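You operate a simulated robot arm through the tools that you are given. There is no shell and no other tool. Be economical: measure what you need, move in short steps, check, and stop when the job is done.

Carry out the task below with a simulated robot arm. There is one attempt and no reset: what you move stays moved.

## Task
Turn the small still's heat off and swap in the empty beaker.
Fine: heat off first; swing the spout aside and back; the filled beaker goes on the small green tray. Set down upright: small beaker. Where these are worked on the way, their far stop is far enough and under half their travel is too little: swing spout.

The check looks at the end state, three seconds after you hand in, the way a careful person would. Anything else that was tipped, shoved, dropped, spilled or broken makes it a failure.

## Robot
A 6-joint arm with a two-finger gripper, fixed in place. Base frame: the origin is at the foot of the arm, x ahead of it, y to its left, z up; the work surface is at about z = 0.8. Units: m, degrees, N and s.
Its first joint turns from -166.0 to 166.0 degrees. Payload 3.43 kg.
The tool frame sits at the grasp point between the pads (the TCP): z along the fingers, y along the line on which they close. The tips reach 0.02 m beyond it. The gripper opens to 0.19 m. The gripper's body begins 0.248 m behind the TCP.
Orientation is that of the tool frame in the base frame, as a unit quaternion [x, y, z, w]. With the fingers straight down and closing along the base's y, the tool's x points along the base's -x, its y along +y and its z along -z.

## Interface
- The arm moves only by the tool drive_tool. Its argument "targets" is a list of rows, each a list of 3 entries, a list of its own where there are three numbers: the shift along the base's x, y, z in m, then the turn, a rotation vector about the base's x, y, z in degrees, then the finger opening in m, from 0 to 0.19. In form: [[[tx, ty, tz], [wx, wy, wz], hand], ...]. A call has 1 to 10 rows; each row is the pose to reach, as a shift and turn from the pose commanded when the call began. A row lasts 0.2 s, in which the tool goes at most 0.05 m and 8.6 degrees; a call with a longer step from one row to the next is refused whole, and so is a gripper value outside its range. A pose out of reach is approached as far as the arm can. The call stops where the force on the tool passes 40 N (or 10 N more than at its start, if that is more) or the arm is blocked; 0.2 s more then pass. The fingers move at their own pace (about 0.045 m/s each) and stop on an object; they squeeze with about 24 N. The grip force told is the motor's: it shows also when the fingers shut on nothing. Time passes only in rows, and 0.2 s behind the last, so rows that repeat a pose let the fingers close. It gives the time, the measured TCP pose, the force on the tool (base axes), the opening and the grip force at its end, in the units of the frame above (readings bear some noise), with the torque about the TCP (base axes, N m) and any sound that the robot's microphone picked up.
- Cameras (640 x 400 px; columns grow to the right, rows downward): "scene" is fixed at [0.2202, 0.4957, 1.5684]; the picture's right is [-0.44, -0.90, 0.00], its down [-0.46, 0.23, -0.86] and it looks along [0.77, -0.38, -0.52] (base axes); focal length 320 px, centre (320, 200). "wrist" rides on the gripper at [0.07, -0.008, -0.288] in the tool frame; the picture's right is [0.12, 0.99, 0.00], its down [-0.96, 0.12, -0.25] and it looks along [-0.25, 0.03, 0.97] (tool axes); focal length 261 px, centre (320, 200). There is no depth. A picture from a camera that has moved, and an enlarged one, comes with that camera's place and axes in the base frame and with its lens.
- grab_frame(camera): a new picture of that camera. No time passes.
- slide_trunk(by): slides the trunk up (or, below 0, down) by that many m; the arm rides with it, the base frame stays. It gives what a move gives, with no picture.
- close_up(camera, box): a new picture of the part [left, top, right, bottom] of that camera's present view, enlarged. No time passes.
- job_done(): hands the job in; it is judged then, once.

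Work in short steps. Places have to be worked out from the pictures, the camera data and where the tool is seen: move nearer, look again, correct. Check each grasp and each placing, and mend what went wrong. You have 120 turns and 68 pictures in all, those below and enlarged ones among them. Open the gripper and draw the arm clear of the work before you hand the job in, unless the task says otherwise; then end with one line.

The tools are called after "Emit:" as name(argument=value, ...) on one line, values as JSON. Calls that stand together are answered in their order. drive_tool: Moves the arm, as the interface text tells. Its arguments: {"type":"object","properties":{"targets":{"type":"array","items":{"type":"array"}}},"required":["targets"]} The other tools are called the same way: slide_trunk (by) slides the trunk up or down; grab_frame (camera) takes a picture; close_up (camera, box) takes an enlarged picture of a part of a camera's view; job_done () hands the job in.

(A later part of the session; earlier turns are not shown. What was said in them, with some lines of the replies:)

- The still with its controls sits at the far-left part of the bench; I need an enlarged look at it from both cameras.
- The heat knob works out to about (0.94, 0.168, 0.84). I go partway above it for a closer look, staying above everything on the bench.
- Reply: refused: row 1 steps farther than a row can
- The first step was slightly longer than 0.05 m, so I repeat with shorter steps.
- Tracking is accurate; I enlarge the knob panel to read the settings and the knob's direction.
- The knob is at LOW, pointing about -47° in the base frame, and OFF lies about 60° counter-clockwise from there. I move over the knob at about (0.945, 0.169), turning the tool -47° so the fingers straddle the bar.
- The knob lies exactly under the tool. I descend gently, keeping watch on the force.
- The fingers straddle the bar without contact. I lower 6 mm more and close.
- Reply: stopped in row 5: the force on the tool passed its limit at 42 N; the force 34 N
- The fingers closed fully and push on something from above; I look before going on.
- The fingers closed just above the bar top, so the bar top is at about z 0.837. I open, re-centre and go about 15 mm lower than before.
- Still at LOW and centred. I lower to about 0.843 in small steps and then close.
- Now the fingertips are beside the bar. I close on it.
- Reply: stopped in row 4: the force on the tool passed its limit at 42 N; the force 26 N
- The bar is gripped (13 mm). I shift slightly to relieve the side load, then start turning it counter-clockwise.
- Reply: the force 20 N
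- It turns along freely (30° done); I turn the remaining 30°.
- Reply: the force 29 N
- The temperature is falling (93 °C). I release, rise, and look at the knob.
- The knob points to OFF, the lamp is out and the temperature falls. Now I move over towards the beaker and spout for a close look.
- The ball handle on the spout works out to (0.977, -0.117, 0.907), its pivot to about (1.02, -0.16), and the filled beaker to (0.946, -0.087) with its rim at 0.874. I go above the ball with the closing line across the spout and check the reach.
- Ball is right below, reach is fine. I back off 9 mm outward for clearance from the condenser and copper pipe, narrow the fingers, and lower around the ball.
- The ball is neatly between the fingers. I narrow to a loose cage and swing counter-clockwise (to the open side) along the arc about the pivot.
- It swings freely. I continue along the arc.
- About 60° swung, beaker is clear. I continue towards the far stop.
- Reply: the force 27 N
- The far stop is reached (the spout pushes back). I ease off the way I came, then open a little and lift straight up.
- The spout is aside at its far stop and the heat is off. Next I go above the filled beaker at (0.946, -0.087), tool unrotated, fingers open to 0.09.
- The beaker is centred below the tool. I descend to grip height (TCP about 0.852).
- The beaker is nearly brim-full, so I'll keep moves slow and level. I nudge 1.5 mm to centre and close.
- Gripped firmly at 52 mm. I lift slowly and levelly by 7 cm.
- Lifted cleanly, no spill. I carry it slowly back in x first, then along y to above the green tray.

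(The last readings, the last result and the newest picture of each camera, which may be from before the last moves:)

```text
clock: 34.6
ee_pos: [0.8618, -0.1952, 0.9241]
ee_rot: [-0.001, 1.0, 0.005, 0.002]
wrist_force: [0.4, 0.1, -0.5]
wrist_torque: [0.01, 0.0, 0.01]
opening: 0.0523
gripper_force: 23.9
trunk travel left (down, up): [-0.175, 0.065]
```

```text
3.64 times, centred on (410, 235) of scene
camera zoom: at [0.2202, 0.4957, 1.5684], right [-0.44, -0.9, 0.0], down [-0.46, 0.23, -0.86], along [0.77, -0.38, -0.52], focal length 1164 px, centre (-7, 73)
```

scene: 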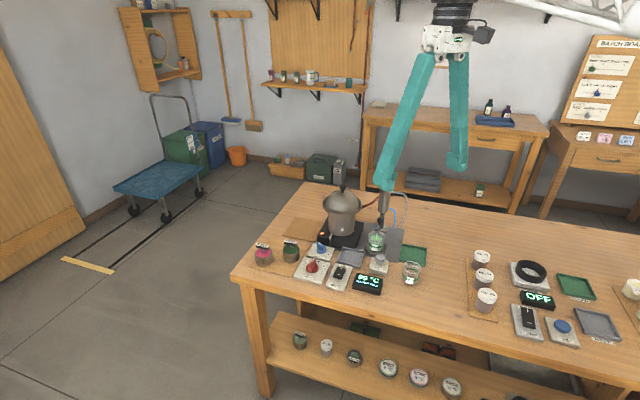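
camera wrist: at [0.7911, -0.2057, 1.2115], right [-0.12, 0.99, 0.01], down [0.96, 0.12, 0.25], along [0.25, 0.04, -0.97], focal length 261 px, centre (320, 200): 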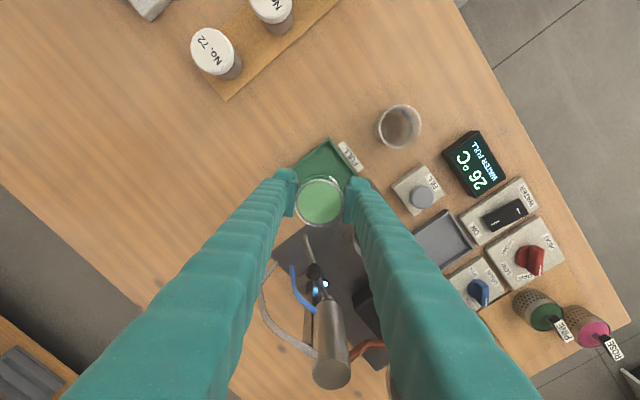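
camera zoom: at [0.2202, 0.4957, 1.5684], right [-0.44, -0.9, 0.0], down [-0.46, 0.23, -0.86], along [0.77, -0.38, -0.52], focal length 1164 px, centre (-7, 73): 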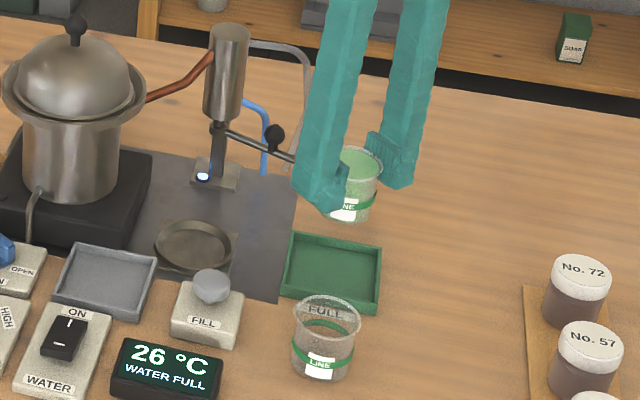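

The tray centre works out to (0.857, -0.190). I correct by 5 mm and lower slowly to just above it.

Emit:
drive_tool(targets=[[[-0.002, 0.002, 0], [0, 0, 0], 0.04], [[-0.005, 0.005, -0.004], [0, 0, 0], 0.04], [[-0.005, 0.005, -0.014], [0, 0, 0], 0.04], [[-0.005, 0.005, -0.026], [0, 0, 0], 0.04], [[-0.005, 0.005, -0.038], [0, 0, 0], 0.04], [[-0.005, 0.005, -0.05], [0, 0, 0], 0.04], [[-0.005, 0.005, -0.06], [0, 0, 0], 0.04], [[-0.005, 0.005, -0.066], [0, 0, 0], 0.04], [[-0.005, 0.005, -0.068], [0, 0, 0], 0.04]])

Emit:
close_up(camera="scene", box=[390, 210, 450, 270])

```text
clock: 36.6
ee_pos: [0.8567, -0.1876, 0.8543]
ee_rot: [-0.002, 1.0, 0.005, 0.001]
wrist_force: [-0.1, -0.1, -0.7]
wrist_torque: [0.01, 0.02, 0.02]
opening: 0.0519
gripper_force: 24.4
trunk travel left (down, up): [-0.175, 0.065]
```

```text
6.67 times, centred on (420, 240) of scene
camera zoom: at [0.2202, 0.4957, 1.5684], right [-0.44, -0.9, 0.0], down [-0.46, 0.23, -0.86], along [0.77, -0.38, -0.52], focal length 2134 px, centre (-347, -67)
```

zoom: 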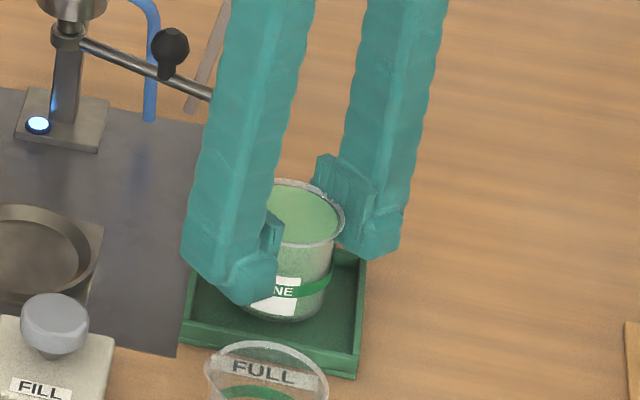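

It is just above the tray floor. I lower in 1.5 mm steps and watch the force.

Emit:
drive_tool(targets=[[[0, 0, -0.0015], [0, 0, 0], 0.04], [[0, 0, -0.003], [0, 0, 0], 0.04], [[0, 0, -0.0045], [0, 0, 0], 0.04], [[0, 0, -0.0045], [0, 0, 0], 0.04]])

```text
clock: 37.6
ee_pos: [0.8565, -0.1894, 0.8515]
ee_rot: [-0.002, 1.0, 0.005, 0.003]
wrist_force: [-1.1, 0.8, 21.8]
wrist_torque: [-0.07, -0.1, -0.01]
opening: 0.0522
gripper_force: 23.9
trunk travel left (down, up): [-0.175, 0.065]
```

Contact with the tray floor (22 N upward). I relieve 1.5 mm and open the fingers slowly.

Emit:
drive_tool(targets=[[[0, 0, 0.0015], [0, 0, 0], 0.04], [[0, 0, 0.0015], [0, 0, 0], 0.055], [[0, 0, 0.0015], [0, 0, 0], 0.06], [[0, 0, 0.0015], [0, 0, 0], 0.07], [[0, 0, 0.0015], [0, 0, 0], 0.08], [[0, 0, 0.0015], [0, 0, 0], 0.08]])

Emit:
close_up(camera="wrist", box=[250, 110, 390, 250])

```text
clock: 39.0
ee_pos: [0.8566, -0.1893, 0.8528]
ee_rot: [-0.002, 1.0, 0.005, 0.002]
wrist_force: [-0.2, -0.3, 0.9]
wrist_torque: [0.01, 0.0, 0.0]
opening: 0.0803
gripper_force: 0.1
trunk travel left (down, up): [-0.175, 0.065]
```

```text
2.86 times, centred on (320, 180) of wrist
camera zoom: at [0.7861, -0.2005, 1.1406], right [-0.12, 0.99, 0.01], down [0.96, 0.12, 0.25], along [0.25, 0.04, -0.97], focal length 745 px, centre (320, 257)
```

zoom: 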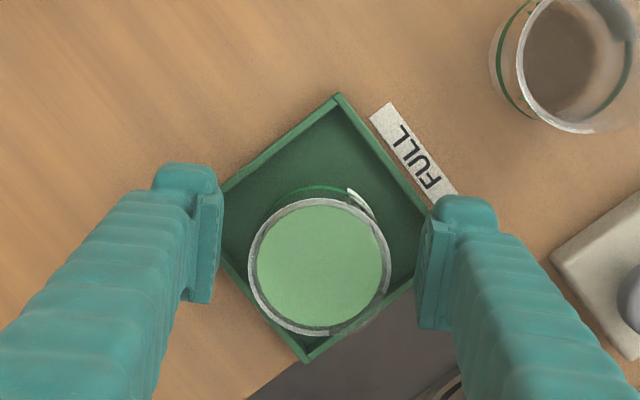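

The filled beaker stands upright and centred in the tray, nothing spilled. I rise straight up and look at the empty beaker.

Emit:
drive_tool(targets=[[[0, 0, 0.02], [0, 0, 0], 0.085], [[0, 0, 0.06], [0, 0, 0], 0.085], [[0, 0, 0.1], [0, 0, 0], 0.09], [[-0.02, 0.02, 0.12], [0, 0, 0], 0.09], [[-0.05, 0.05, 0.14], [0, 0, 0], 0.09], [[-0.08, 0.075, 0.14], [0, 0, 0], 0.09], [[-0.09, 0.095, 0.14], [0, 0, 0], 0.09], [[-0.09, 0.095, 0.14], [0, 0, 0], 0.09]])

Emit:
grab_frame(camera="wrist")

Emit:
close_up(camera="scene", box=[360, 200, 460, 300])

```text
clock: 40.8
ee_pos: [0.7661, -0.0946, 0.9928]
ee_rot: [-0.001, 1.0, 0.005, 0.002]
wrist_force: [0.5, 0.3, 0.0]
wrist_torque: [-0.01, 0.0, -0.03]
opening: 0.0902
gripper_force: 0.0
trunk travel left (down, up): [-0.175, 0.065]
```

```text
27 pictures are left
camera wrist: at [0.6959, -0.1051, 1.2808], right [-0.12, 0.99, 0.01], down [0.96, 0.12, 0.25], along [0.25, 0.04, -0.97], focal length 261 px, centre (320, 200)
```

wrist: 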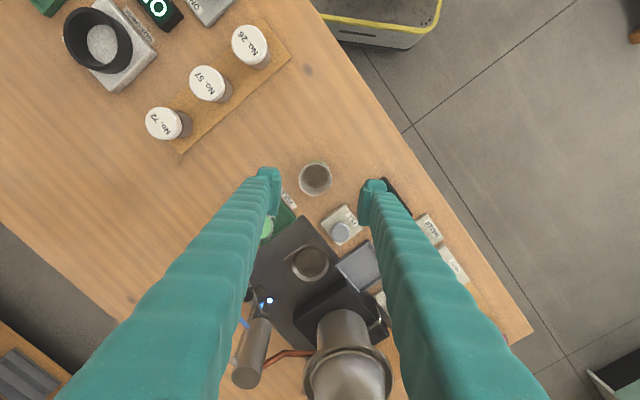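

```text
4.00 times, centred on (410, 250) of scene
camera zoom: at [0.2202, 0.4957, 1.5684], right [-0.44, -0.9, 0.0], down [-0.46, 0.23, -0.86], along [0.77, -0.38, -0.52], focal length 1280 px, centre (-40, 0)
```

zoom: 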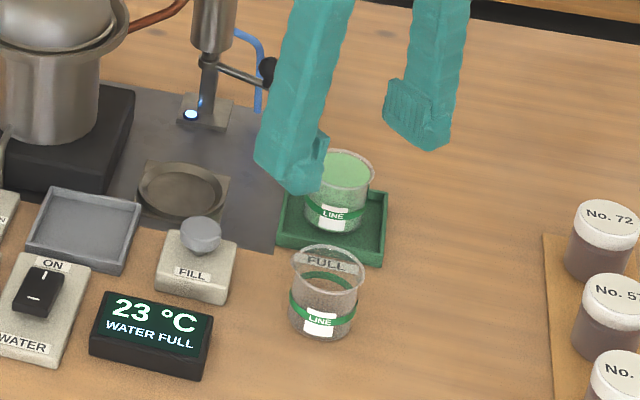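

The empty beaker stands about 6 mm to the -y side of the tool axis. I correct and descend around it.

Emit:
drive_tool(targets=[[[0.001, -0.006, -0.02], [0, 0, 0], 0.085], [[0.001, -0.006, -0.06], [0, 0, 0], 0.085], [[0.001, -0.006, -0.1], [0, 0, 0], 0.085], [[0.001, -0.006, -0.13], [0, 0, 0], 0.085], [[0.001, -0.006, -0.144], [0, 0, 0], 0.085], [[0.001, -0.006, -0.144], [0, 0, 0], 0.085]])

Emit:
close_up(camera="wrist", box=[250, 110, 390, 250])

```text
clock: 42.2
ee_pos: [0.7677, -0.0991, 0.8482]
ee_rot: [-0.001, 1.0, 0.005, 0.002]
wrist_force: [0.9, 0.2, 0.1]
wrist_torque: [0.01, 0.01, -0.05]
opening: 0.0848
gripper_force: 0.1
trunk travel left (down, up): [-0.175, 0.065]
```

```text
2.86 times, centred on (320, 180) of wrist
camera zoom: at [0.6967, -0.1106, 1.1365], right [-0.12, 0.99, 0.01], down [0.96, 0.12, 0.25], along [0.25, 0.04, -0.97], focal length 745 px, centre (320, 257)
```

zoom: 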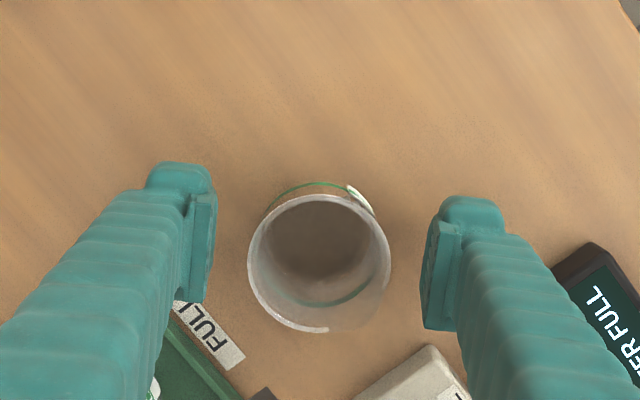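

Well centred. I close on the empty beaker.

Emit:
drive_tool(targets=[[[0, 0, 0], [0, 0, 0], 0.07], [[0, 0, 0], [0, 0, 0], 0.06], [[0, 0, 0], [0, 0, 0], 0.05], [[0, 0, 0], [0, 0, 0], 0.042], [[0, 0, 0], [0, 0, 0], 0.04], [[0, 0, 0], [0, 0, 0], 0.04]])

Emit:
drive_tool(targets=[[[0, 0, 0.01], [0, 0, 0], 0.04], [[0, 0, 0.03], [0, 0, 0], 0.04], [[0, 0, 0.055], [0, 0, 0], 0.04], [[0, 0, 0.08], [0, 0, 0], 0.04], [[0, 0, 0.09], [0, 0, 0], 0.04]])

Emit:
close_up(camera="scene", box=[360, 200, 460, 300])

```text
clock: 43.6
ee_pos: [0.7676, -0.0986, 0.8487]
ee_rot: [-0.002, 1.0, 0.005, 0.002]
wrist_force: [-0.2, 1.0, -0.1]
wrist_torque: [0.0, 0.01, -0.01]
opening: 0.0516
gripper_force: 24.4
trunk travel left (down, up): [-0.175, 0.065]
```

```text
clock: 44.8
ee_pos: [0.7672, -0.1009, 0.939]
ee_rot: [-0.002, 1.0, 0.006, 0.002]
wrist_force: [0.2, 0.3, -0.6]
wrist_torque: [0.01, 0.03, 0.0]
opening: 0.0518
gripper_force: 24.2
trunk travel left (down, up): [-0.175, 0.065]
```

```text
4.00 times, centred on (410, 250) of scene
camera zoom: at [0.2202, 0.4957, 1.5684], right [-0.44, -0.9, 0.0], down [-0.46, 0.23, -0.86], along [0.77, -0.38, -0.52], focal length 1280 px, centre (-40, 0)
```

zoom: 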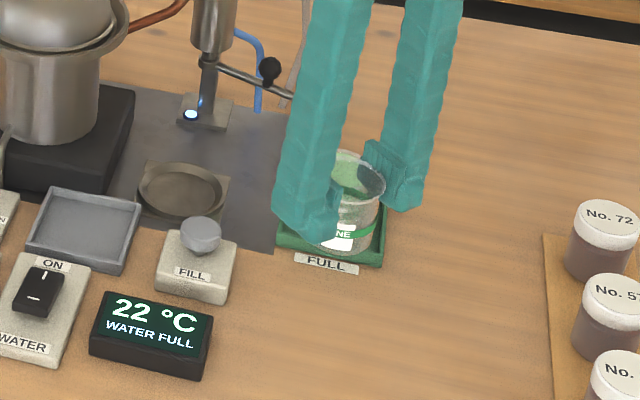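

Held. I carry it along +x at this height to over the empty dish.

Emit:
drive_tool(targets=[[[0.015, 0.004, 0.0], [0, 0, 0], 0.04], [[0.04, 0.008, 0], [0, 0, 0], 0.04], [[0.07, 0.012, 0], [0, 0, 0], 0.04], [[0.1, 0.012, 0], [0, 0, 0], 0.04], [[0.13, 0.012, 0], [0, 0, 0], 0.04], [[0.155, 0.012, 0], [0, 0, 0], 0.04], [[0.172, 0.012, 0], [0, 0, 0], 0.04], [[0.18, 0.0115, 0], [0, 0, 0], 0.04], [[0.18, 0.0115, 0], [0, 0, 0], 0.04]])

Emit:
close_up(camera="wrist", box=[250, 110, 390, 250])

Emit:
close_up(camera="scene", box=[350, 190, 440, 270])

```text
clock: 46.8
ee_pos: [0.9484, -0.0885, 0.9395]
ee_rot: [-0.002, 1.0, 0.005, 0.002]
wrist_force: [-0.8, 0.3, 0.3]
wrist_torque: [0.01, -0.02, -0.01]
opening: 0.0519
gripper_force: 24.1
trunk travel left (down, up): [-0.175, 0.065]
```

```text
2.86 times, centred on (320, 180) of wrist
camera zoom: at [0.8772, -0.0997, 1.2266], right [-0.12, 0.99, 0.01], down [0.96, 0.12, 0.25], along [0.25, 0.04, -0.97], focal length 745 px, centre (320, 257)
```

zoom: 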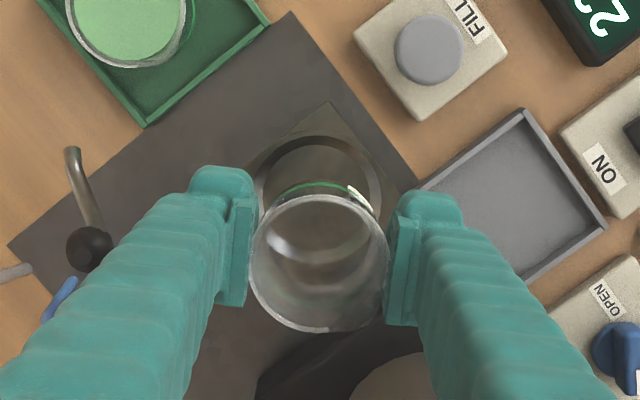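

```text
5.00 times, centred on (395, 230) of scene
camera zoom: at [0.2202, 0.4957, 1.5684], right [-0.44, -0.9, 0.0], down [-0.46, 0.23, -0.86], along [0.77, -0.38, -0.52], focal length 1601 px, centre (-55, 50)
```

zoom: 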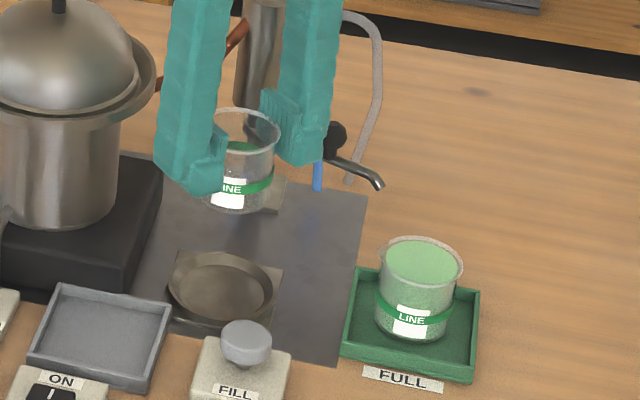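

Aligned over the dish. I lower to just above contact.

Emit:
drive_tool(targets=[[[0, 0, -0.01], [0, 0, 0], 0.04], [[0, 0, -0.03], [0, 0, 0], 0.04], [[0, 0, -0.05], [0, 0, 0], 0.04], [[0, 0, -0.066], [0, 0, 0], 0.04], [[0, 0, -0.076], [0, 0, 0], 0.04], [[0, 0, -0.08], [0, 0, 0], 0.04], [[0, 0, -0.08], [0, 0, 0], 0.04]])

Emit:
drive_tool(targets=[[[0, 0, -0.0015], [0, 0, 0], 0.04], [[0, 0, -0.003], [0, 0, 0], 0.04], [[0, 0, -0.0045], [0, 0, 0], 0.04], [[0, 0, -0.0045], [0, 0, 0], 0.04]])

```text
clock: 48.4
ee_pos: [0.9482, -0.0897, 0.8591]
ee_rot: [-0.002, 1.0, 0.005, 0.002]
wrist_force: [-0.4, 0.2, -1.0]
wrist_torque: [0.01, 0.0, 0.02]
opening: 0.0513
gripper_force: 23.7
trunk travel left (down, up): [-0.175, 0.065]
```

```text
clock: 49.4
ee_pos: [0.9476, -0.0888, 0.8542]
ee_rot: [-0.002, 1.0, 0.005, 0.001]
wrist_force: [-0.1, -0.2, 0.4]
wrist_torque: [0.0, 0.0, -0.01]
opening: 0.0513
gripper_force: 24.1
trunk travel left (down, up): [-0.175, 0.065]
```

No contact yet at 0.854; I go on in 1 mm steps.

Emit:
drive_tool(targets=[[[0, 0, -0.001], [0, 0, 0], 0.04], [[0, 0, -0.002], [0, 0, 0], 0.04], [[0, 0, -0.003], [0, 0, 0], 0.04], [[0, 0, -0.003], [0, 0, 0], 0.04]])

```text
clock: 50.4
ee_pos: [0.9476, -0.0891, 0.8525]
ee_rot: [-0.001, 1.0, 0.006, 0.002]
wrist_force: [0.8, 1.5, 16.0]
wrist_torque: [-0.23, -0.03, 0.02]
opening: 0.0517
gripper_force: 24.2
trunk travel left (down, up): [-0.175, 0.065]
```

Contact at 0.8525, consistent with the dish floor. I relieve and open slowly, then look.

Emit:
drive_tool(targets=[[[0, 0, 0.001], [0, 0, 0], 0.04], [[0, 0, 0.001], [0, 0, 0], 0.055], [[0, 0, 0.001], [0, 0, 0], 0.06], [[0, 0, 0.001], [0, 0, 0], 0.07], [[0, 0, 0.001], [0, 0, 0], 0.085], [[0, 0, 0.001], [0, 0, 0], 0.085]])

Emit:
close_up(camera="wrist", box=[250, 110, 390, 250])

Emit:
close_up(camera="scene", box=[360, 205, 430, 265])

```text
clock: 51.8
ee_pos: [0.9475, -0.0888, 0.8514]
ee_rot: [-0.002, 1.0, 0.005, 0.002]
wrist_force: [0.2, -0.4, -0.5]
wrist_torque: [0.02, 0.03, -0.01]
opening: 0.0848
gripper_force: 0.1
trunk travel left (down, up): [-0.175, 0.065]
```

```text
2.86 times, centred on (320, 180) of wrist
camera zoom: at [0.8771, -0.1001, 1.1402], right [-0.12, 0.99, 0.01], down [0.96, 0.12, 0.25], along [0.25, 0.04, -0.97], focal length 745 px, centre (320, 257)
```

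zoom: 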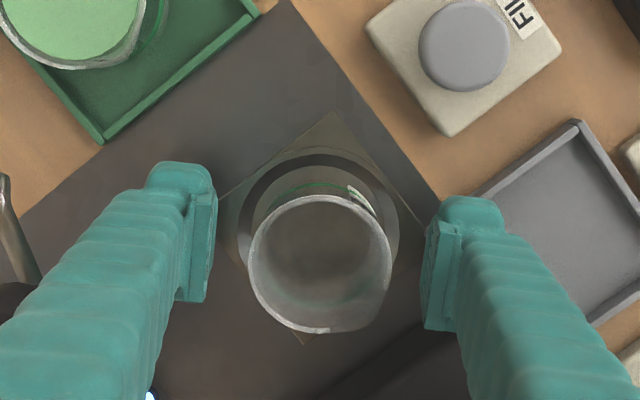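

```text
6.67 times, centred on (395, 235) of scene
camera zoom: at [0.2202, 0.4957, 1.5684], right [-0.44, -0.9, 0.0], down [-0.46, 0.23, -0.86], along [0.77, -0.38, -0.52], focal length 2134 px, centre (-180, -33)
```

zoom: 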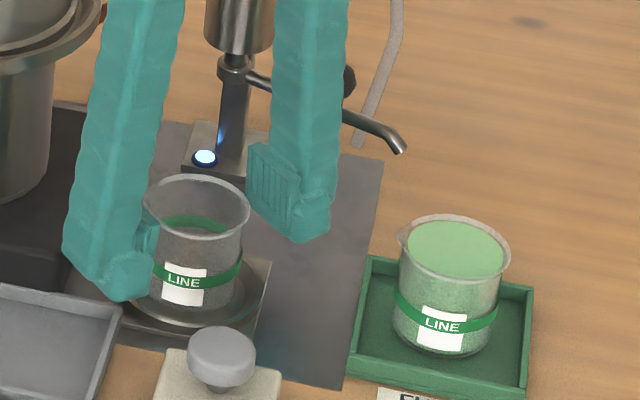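

The empty beaker sits upright in the dish. I lift straight up, then go over the swung ball at about (0.968, -0.189) with the tool turned +30°.

Emit:
drive_tool(targets=[[[0, 0, 0.03], [0, 0, 0], 0.085], [[0, 0, 0.07], [0, 0, 0], 0.085], [[0, 0, 0.11], [0, 0, 0], 0.085], [[0, 0, 0.15], [0, 0, 0], 0.085], [[0, 0, 0.19], [0, 0, 0], 0.08], [[0.0, -0.03, 0.2], [0, 0, 8], 0.07], [[0.005, -0.06, 0.2], [0, 0, 16], 0.06], [[0.01, -0.09, 0.2], [0, 0, 24], 0.05], [[0.0125, -0.1057, 0.2], [0, 0, 30], 0.045], [[0.0125, -0.1057, 0.2], [0, 0, 30], 0.045]])

Emit:
close_up(camera="wrist", box=[250, 110, 390, 250])

```text
clock: 54.0
ee_pos: [0.9603, -0.1947, 1.0502]
ee_rot: [-0.26, 0.965, 0.005, 0.0]
wrist_force: [-1.3, 0.5, 1.0]
wrist_torque: [0.02, 0.04, 0.01]
opening: 0.0448
gripper_force: 0.0
trunk travel left (down, up): [-0.175, 0.065]
```

```text
2.86 times, centred on (320, 180) of wrist
camera zoom: at [0.9049, -0.2401, 1.3391], right [-0.6, 0.8, 0.01], down [0.77, 0.58, 0.25], along [0.2, 0.16, -0.97], focal length 745 px, centre (320, 257)
```

zoom: 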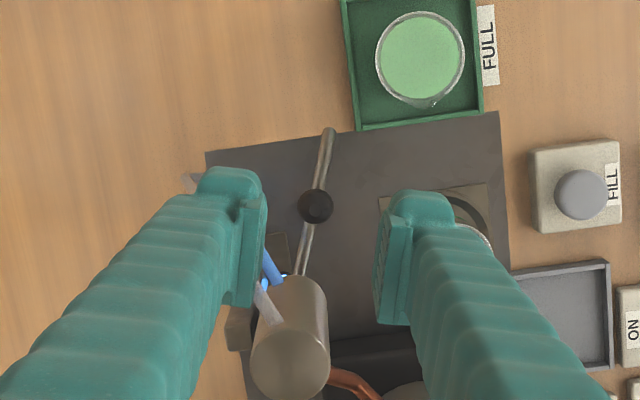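

The ball is between the fingers' line as wanted (about 9 mm towards the pivot). I lower around it.

Emit:
drive_tool(targets=[[[0, 0, -0.04], [0, 0, 0], 0.045], [[0, 0, -0.08], [0, 0, 0], 0.045], [[0, 0, -0.11], [0, 0, 0], 0.045], [[0, 0, -0.135], [0, 0, 0], 0.045], [[0, 0, -0.135], [0, 0, 0], 0.035], [[0, 0, -0.135], [0, 0, 0], 0.028]])

Emit:
close_up(camera="wrist", box=[270, 110, 370, 250])

```text
clock: 55.4
ee_pos: [0.9598, -0.1938, 0.917]
ee_rot: [-0.26, 0.965, 0.006, 0.001]
wrist_force: [0.0, 0.6, 0.4]
wrist_torque: [0.01, 0.01, 0.02]
opening: 0.0279
gripper_force: 0.1
trunk travel left (down, up): [-0.175, 0.065]
```

```text
2.86 times, centred on (320, 180) of wrist
camera zoom: at [0.9049, -0.2398, 1.2053], right [-0.6, 0.8, 0.01], down [0.77, 0.58, 0.25], along [0.2, 0.16, -0.97], focal length 745 px, centre (320, 257)
```

zoom: 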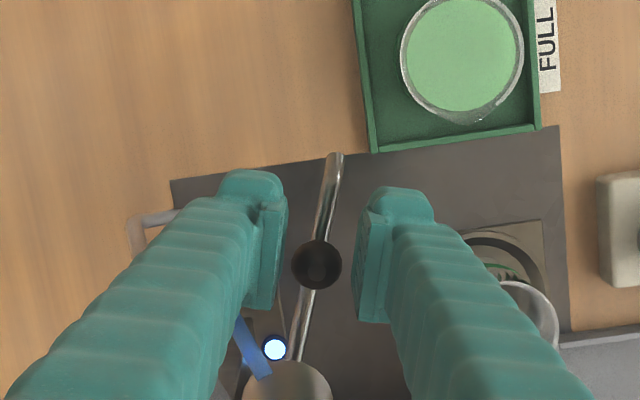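

Caged. I swing it back along the arc clockwise, most of the way first.

Emit:
drive_tool(targets=[[[-0.0042, 0.0087, 0], [0, 0, -8], 0.026], [[-0.0072, 0.0178, 0], [0, 0, -16], 0.026], [[-0.0088, 0.0273, 0], [0, 0, -24], 0.026], [[-0.0092, 0.0369, 0], [0, 0, -32], 0.026], [[-0.0082, 0.0465, 0], [0, 0, -40], 0.026], [[-0.0058, 0.0558, 0], [0, 0, -48], 0.026], [[-0.0022, 0.0647, 0], [0, 0, -56], 0.026], [[0.0026, 0.0731, 0], [0, 0, -64], 0.026], [[0.0026, 0.0731, 0], [0, 0, -64], 0.026]])

Emit:
close_up(camera="wrist", box=[270, 110, 370, 250])

```text
clock: 57.4
ee_pos: [0.9633, -0.1213, 0.9148]
ee_rot: [0.291, 0.957, 0.005, 0.003]
wrist_force: [-0.6, -0.1, -0.7]
wrist_torque: [-0.01, -0.01, 0.0]
opening: 0.0261
gripper_force: 0.1
trunk travel left (down, up): [-0.175, 0.065]
```

```text
2.86 times, centred on (320, 180) of wrist
camera zoom: at [0.898, -0.091, 1.2048], right [0.46, 0.89, 0.01], down [0.86, -0.44, 0.25], along [0.23, -0.11, -0.97], focal length 745 px, centre (320, 257)
```

zoom: 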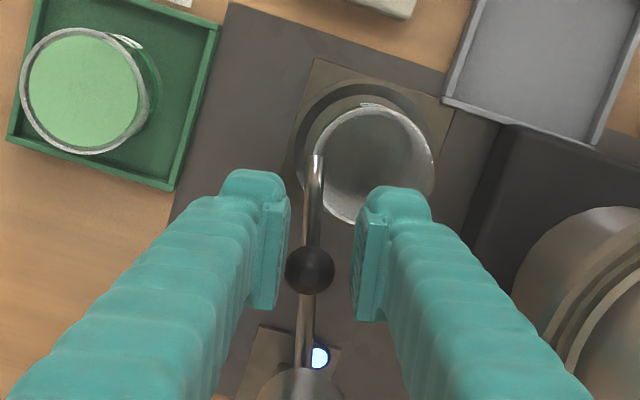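

Nearly back; I add the remaining ~14° (allowing for the cage slack) and check.

Emit:
drive_tool(targets=[[[0.0059, 0.0076, 0], [0, 0, -8], 0.026], [[0.0101, 0.0119, 0], [0, 0, -13], 0.026], [[0.0115, 0.0131, 0], [0, 0, -14.5], 0.026], [[0.0115, 0.0131, 0], [0, 0, -14.5], 0.026]])

Emit:
close_up(camera="wrist", box=[270, 110, 370, 250])

Emit:
close_up(camera="scene", box=[360, 180, 430, 260])

```text
clock: 58.4
ee_pos: [0.9759, -0.1072, 0.9176]
ee_rot: [0.41, 0.912, 0.005, 0.004]
wrist_force: [0.8, -0.5, 0.2]
wrist_torque: [0.01, 0.04, 0.0]
opening: 0.0262
gripper_force: 0.0
trunk travel left (down, up): [-0.175, 0.065]
```

```text
2.86 times, centred on (320, 180) of wrist
camera zoom: at [0.9193, -0.0624, 1.205], right [0.66, 0.75, 0.01], down [0.72, -0.64, 0.25], along [0.2, -0.16, -0.97], focal length 745 px, centre (320, 257)
```

zoom: 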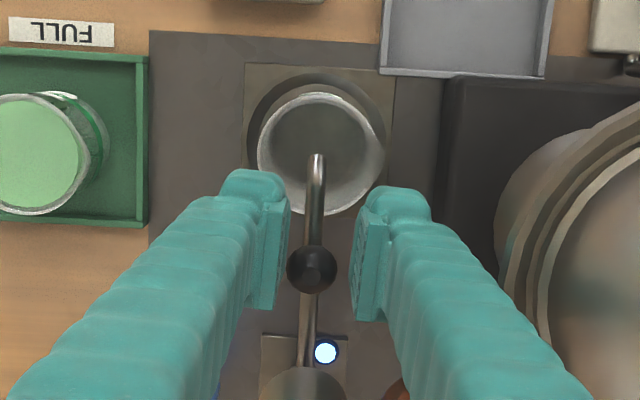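

```text
5.00 times, centred on (395, 220) of scene
camera zoom: at [0.2202, 0.4957, 1.5684], right [-0.44, -0.9, 0.0], down [-0.46, 0.23, -0.86], along [0.77, -0.38, -0.52], focal length 1601 px, centre (-55, 100)
```

zoom: 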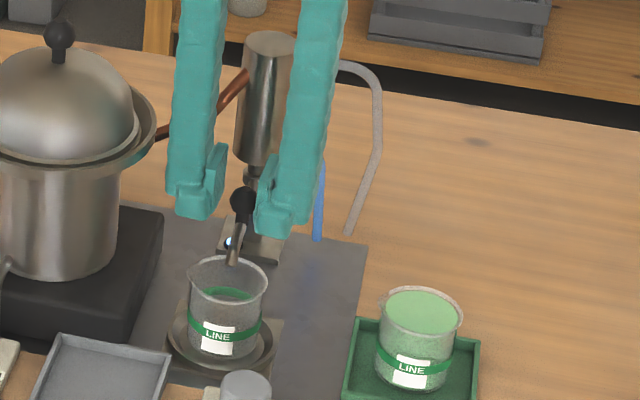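

The spout is back exactly where it was in the earlier picture, over the empty beaker. I open slightly, lift straight up and draw back.

Emit:
drive_tool(targets=[[[0, 0, 0], [0, 0, 0], 0.036], [[0, 0, 0], [0, 0, 0], 0.036], [[0, 0, 0.03], [0, 0, 0], 0.036], [[0, 0, 0.07], [0, 0, 0], 0.036], [[0, 0, 0.11], [0, 0, 0], 0.036], [[0, 0, 0.15], [0, 0, 0], 0.036], [[-0.03, 0, 0.18], [0, 0, 8], 0.05], [[-0.07, 0, 0.2], [0, 0, 16], 0.07], [[-0.11, 0, 0.22], [0, 0, 24], 0.1], [[-0.15, 0, 0.24], [0, 0, 32], 0.12]])

Emit:
drive_tool(targets=[[[-0.04, 0.01, 0.02], [0, 0, 8], 0.15], [[-0.08, 0.02, 0.03], [0, 0, 16], 0.15], [[-0.12, 0.03, 0.04], [0, 0, 16], 0.15], [[-0.16, 0.04, 0.05], [0, 0, 16], 0.15], [[-0.16, 0.04, 0.05], [0, 0, 16], 0.15]])

Emit:
close_up(camera="scene", box=[240, 170, 460, 310])

Emit:
close_up(camera="scene", box=[360, 190, 440, 270])

Emit:
close_up(camera="scene", box=[280, 235, 360, 295])

```text
clock: 60.6
ee_pos: [0.8236, -0.1088, 1.1562]
ee_rot: [0.14, 0.99, 0.006, 0.002]
wrist_force: [1.0, 0.1, -0.8]
wrist_torque: [0.03, 0.25, -0.01]
opening: 0.1185
gripper_force: 0.1
trunk travel left (down, up): [-0.175, 0.065]
```

```text
clock: 61.8
ee_pos: [0.6649, -0.0666, 1.2077]
ee_rot: [0.003, 1.0, 0.006, 0.002]
wrist_force: [-0.6, -0.4, -0.3]
wrist_torque: [0.0, -0.07, 0.0]
opening: 0.1498
gripper_force: 0.0
trunk travel left (down, up): [-0.175, 0.065]
```

```text
2.86 times, centred on (350, 240) of scene
camera zoom: at [0.2202, 0.4957, 1.5684], right [-0.44, -0.9, 0.0], down [-0.46, 0.23, -0.86], along [0.77, -0.38, -0.52], focal length 915 px, centre (234, 86)
```

zoom: 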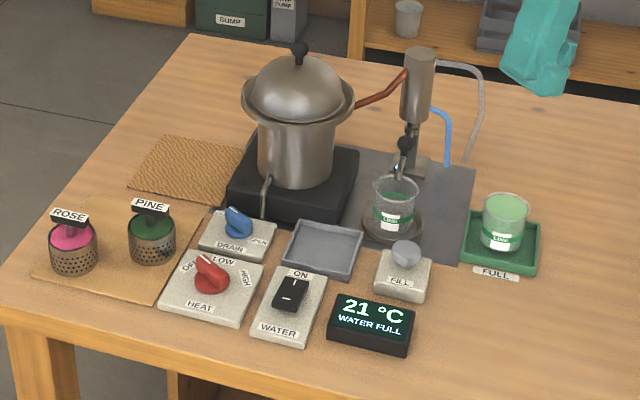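

```text
5.00 times, centred on (400, 230) of scene
camera zoom: at [0.2202, 0.4957, 1.5684], right [-0.44, -0.9, 0.0], down [-0.46, 0.23, -0.86], along [0.77, -0.38, -0.52], focal length 1601 px, centre (-80, 50)
```

zoom: 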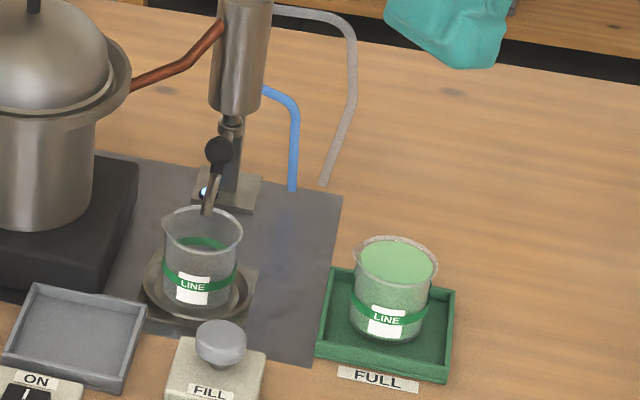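

```text
6.67 times, centred on (320, 265) of scene
camera zoom: at [0.2202, 0.4957, 1.5684], right [-0.44, -0.9, 0.0], down [-0.46, 0.23, -0.86], along [0.77, -0.38, -0.52], focal length 2134 px, centre (320, -233)
```

zoom: 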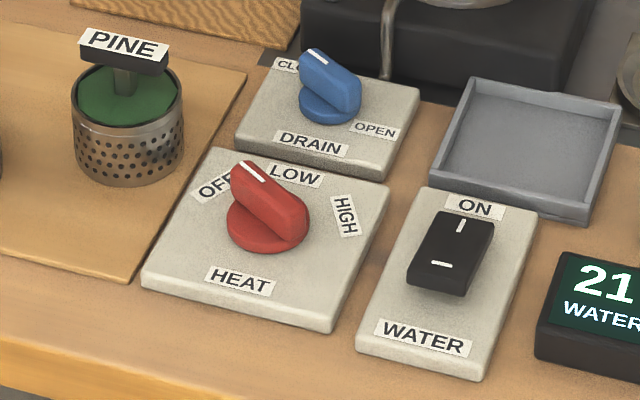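

Everything matches the goal: the heat is at OFF (21 °C), the spout is back over the empty beaker in its dish, the filled beaker stands in the green tray, and the arm is clear. I hand in.

Emit:
job_done()

```text
The job is handed in.
```

The still's heat is off, the filled beaker is upright on the green tray, the empty beaker is in its place in the dish, and the spout is swung back over it, with no spills seen.
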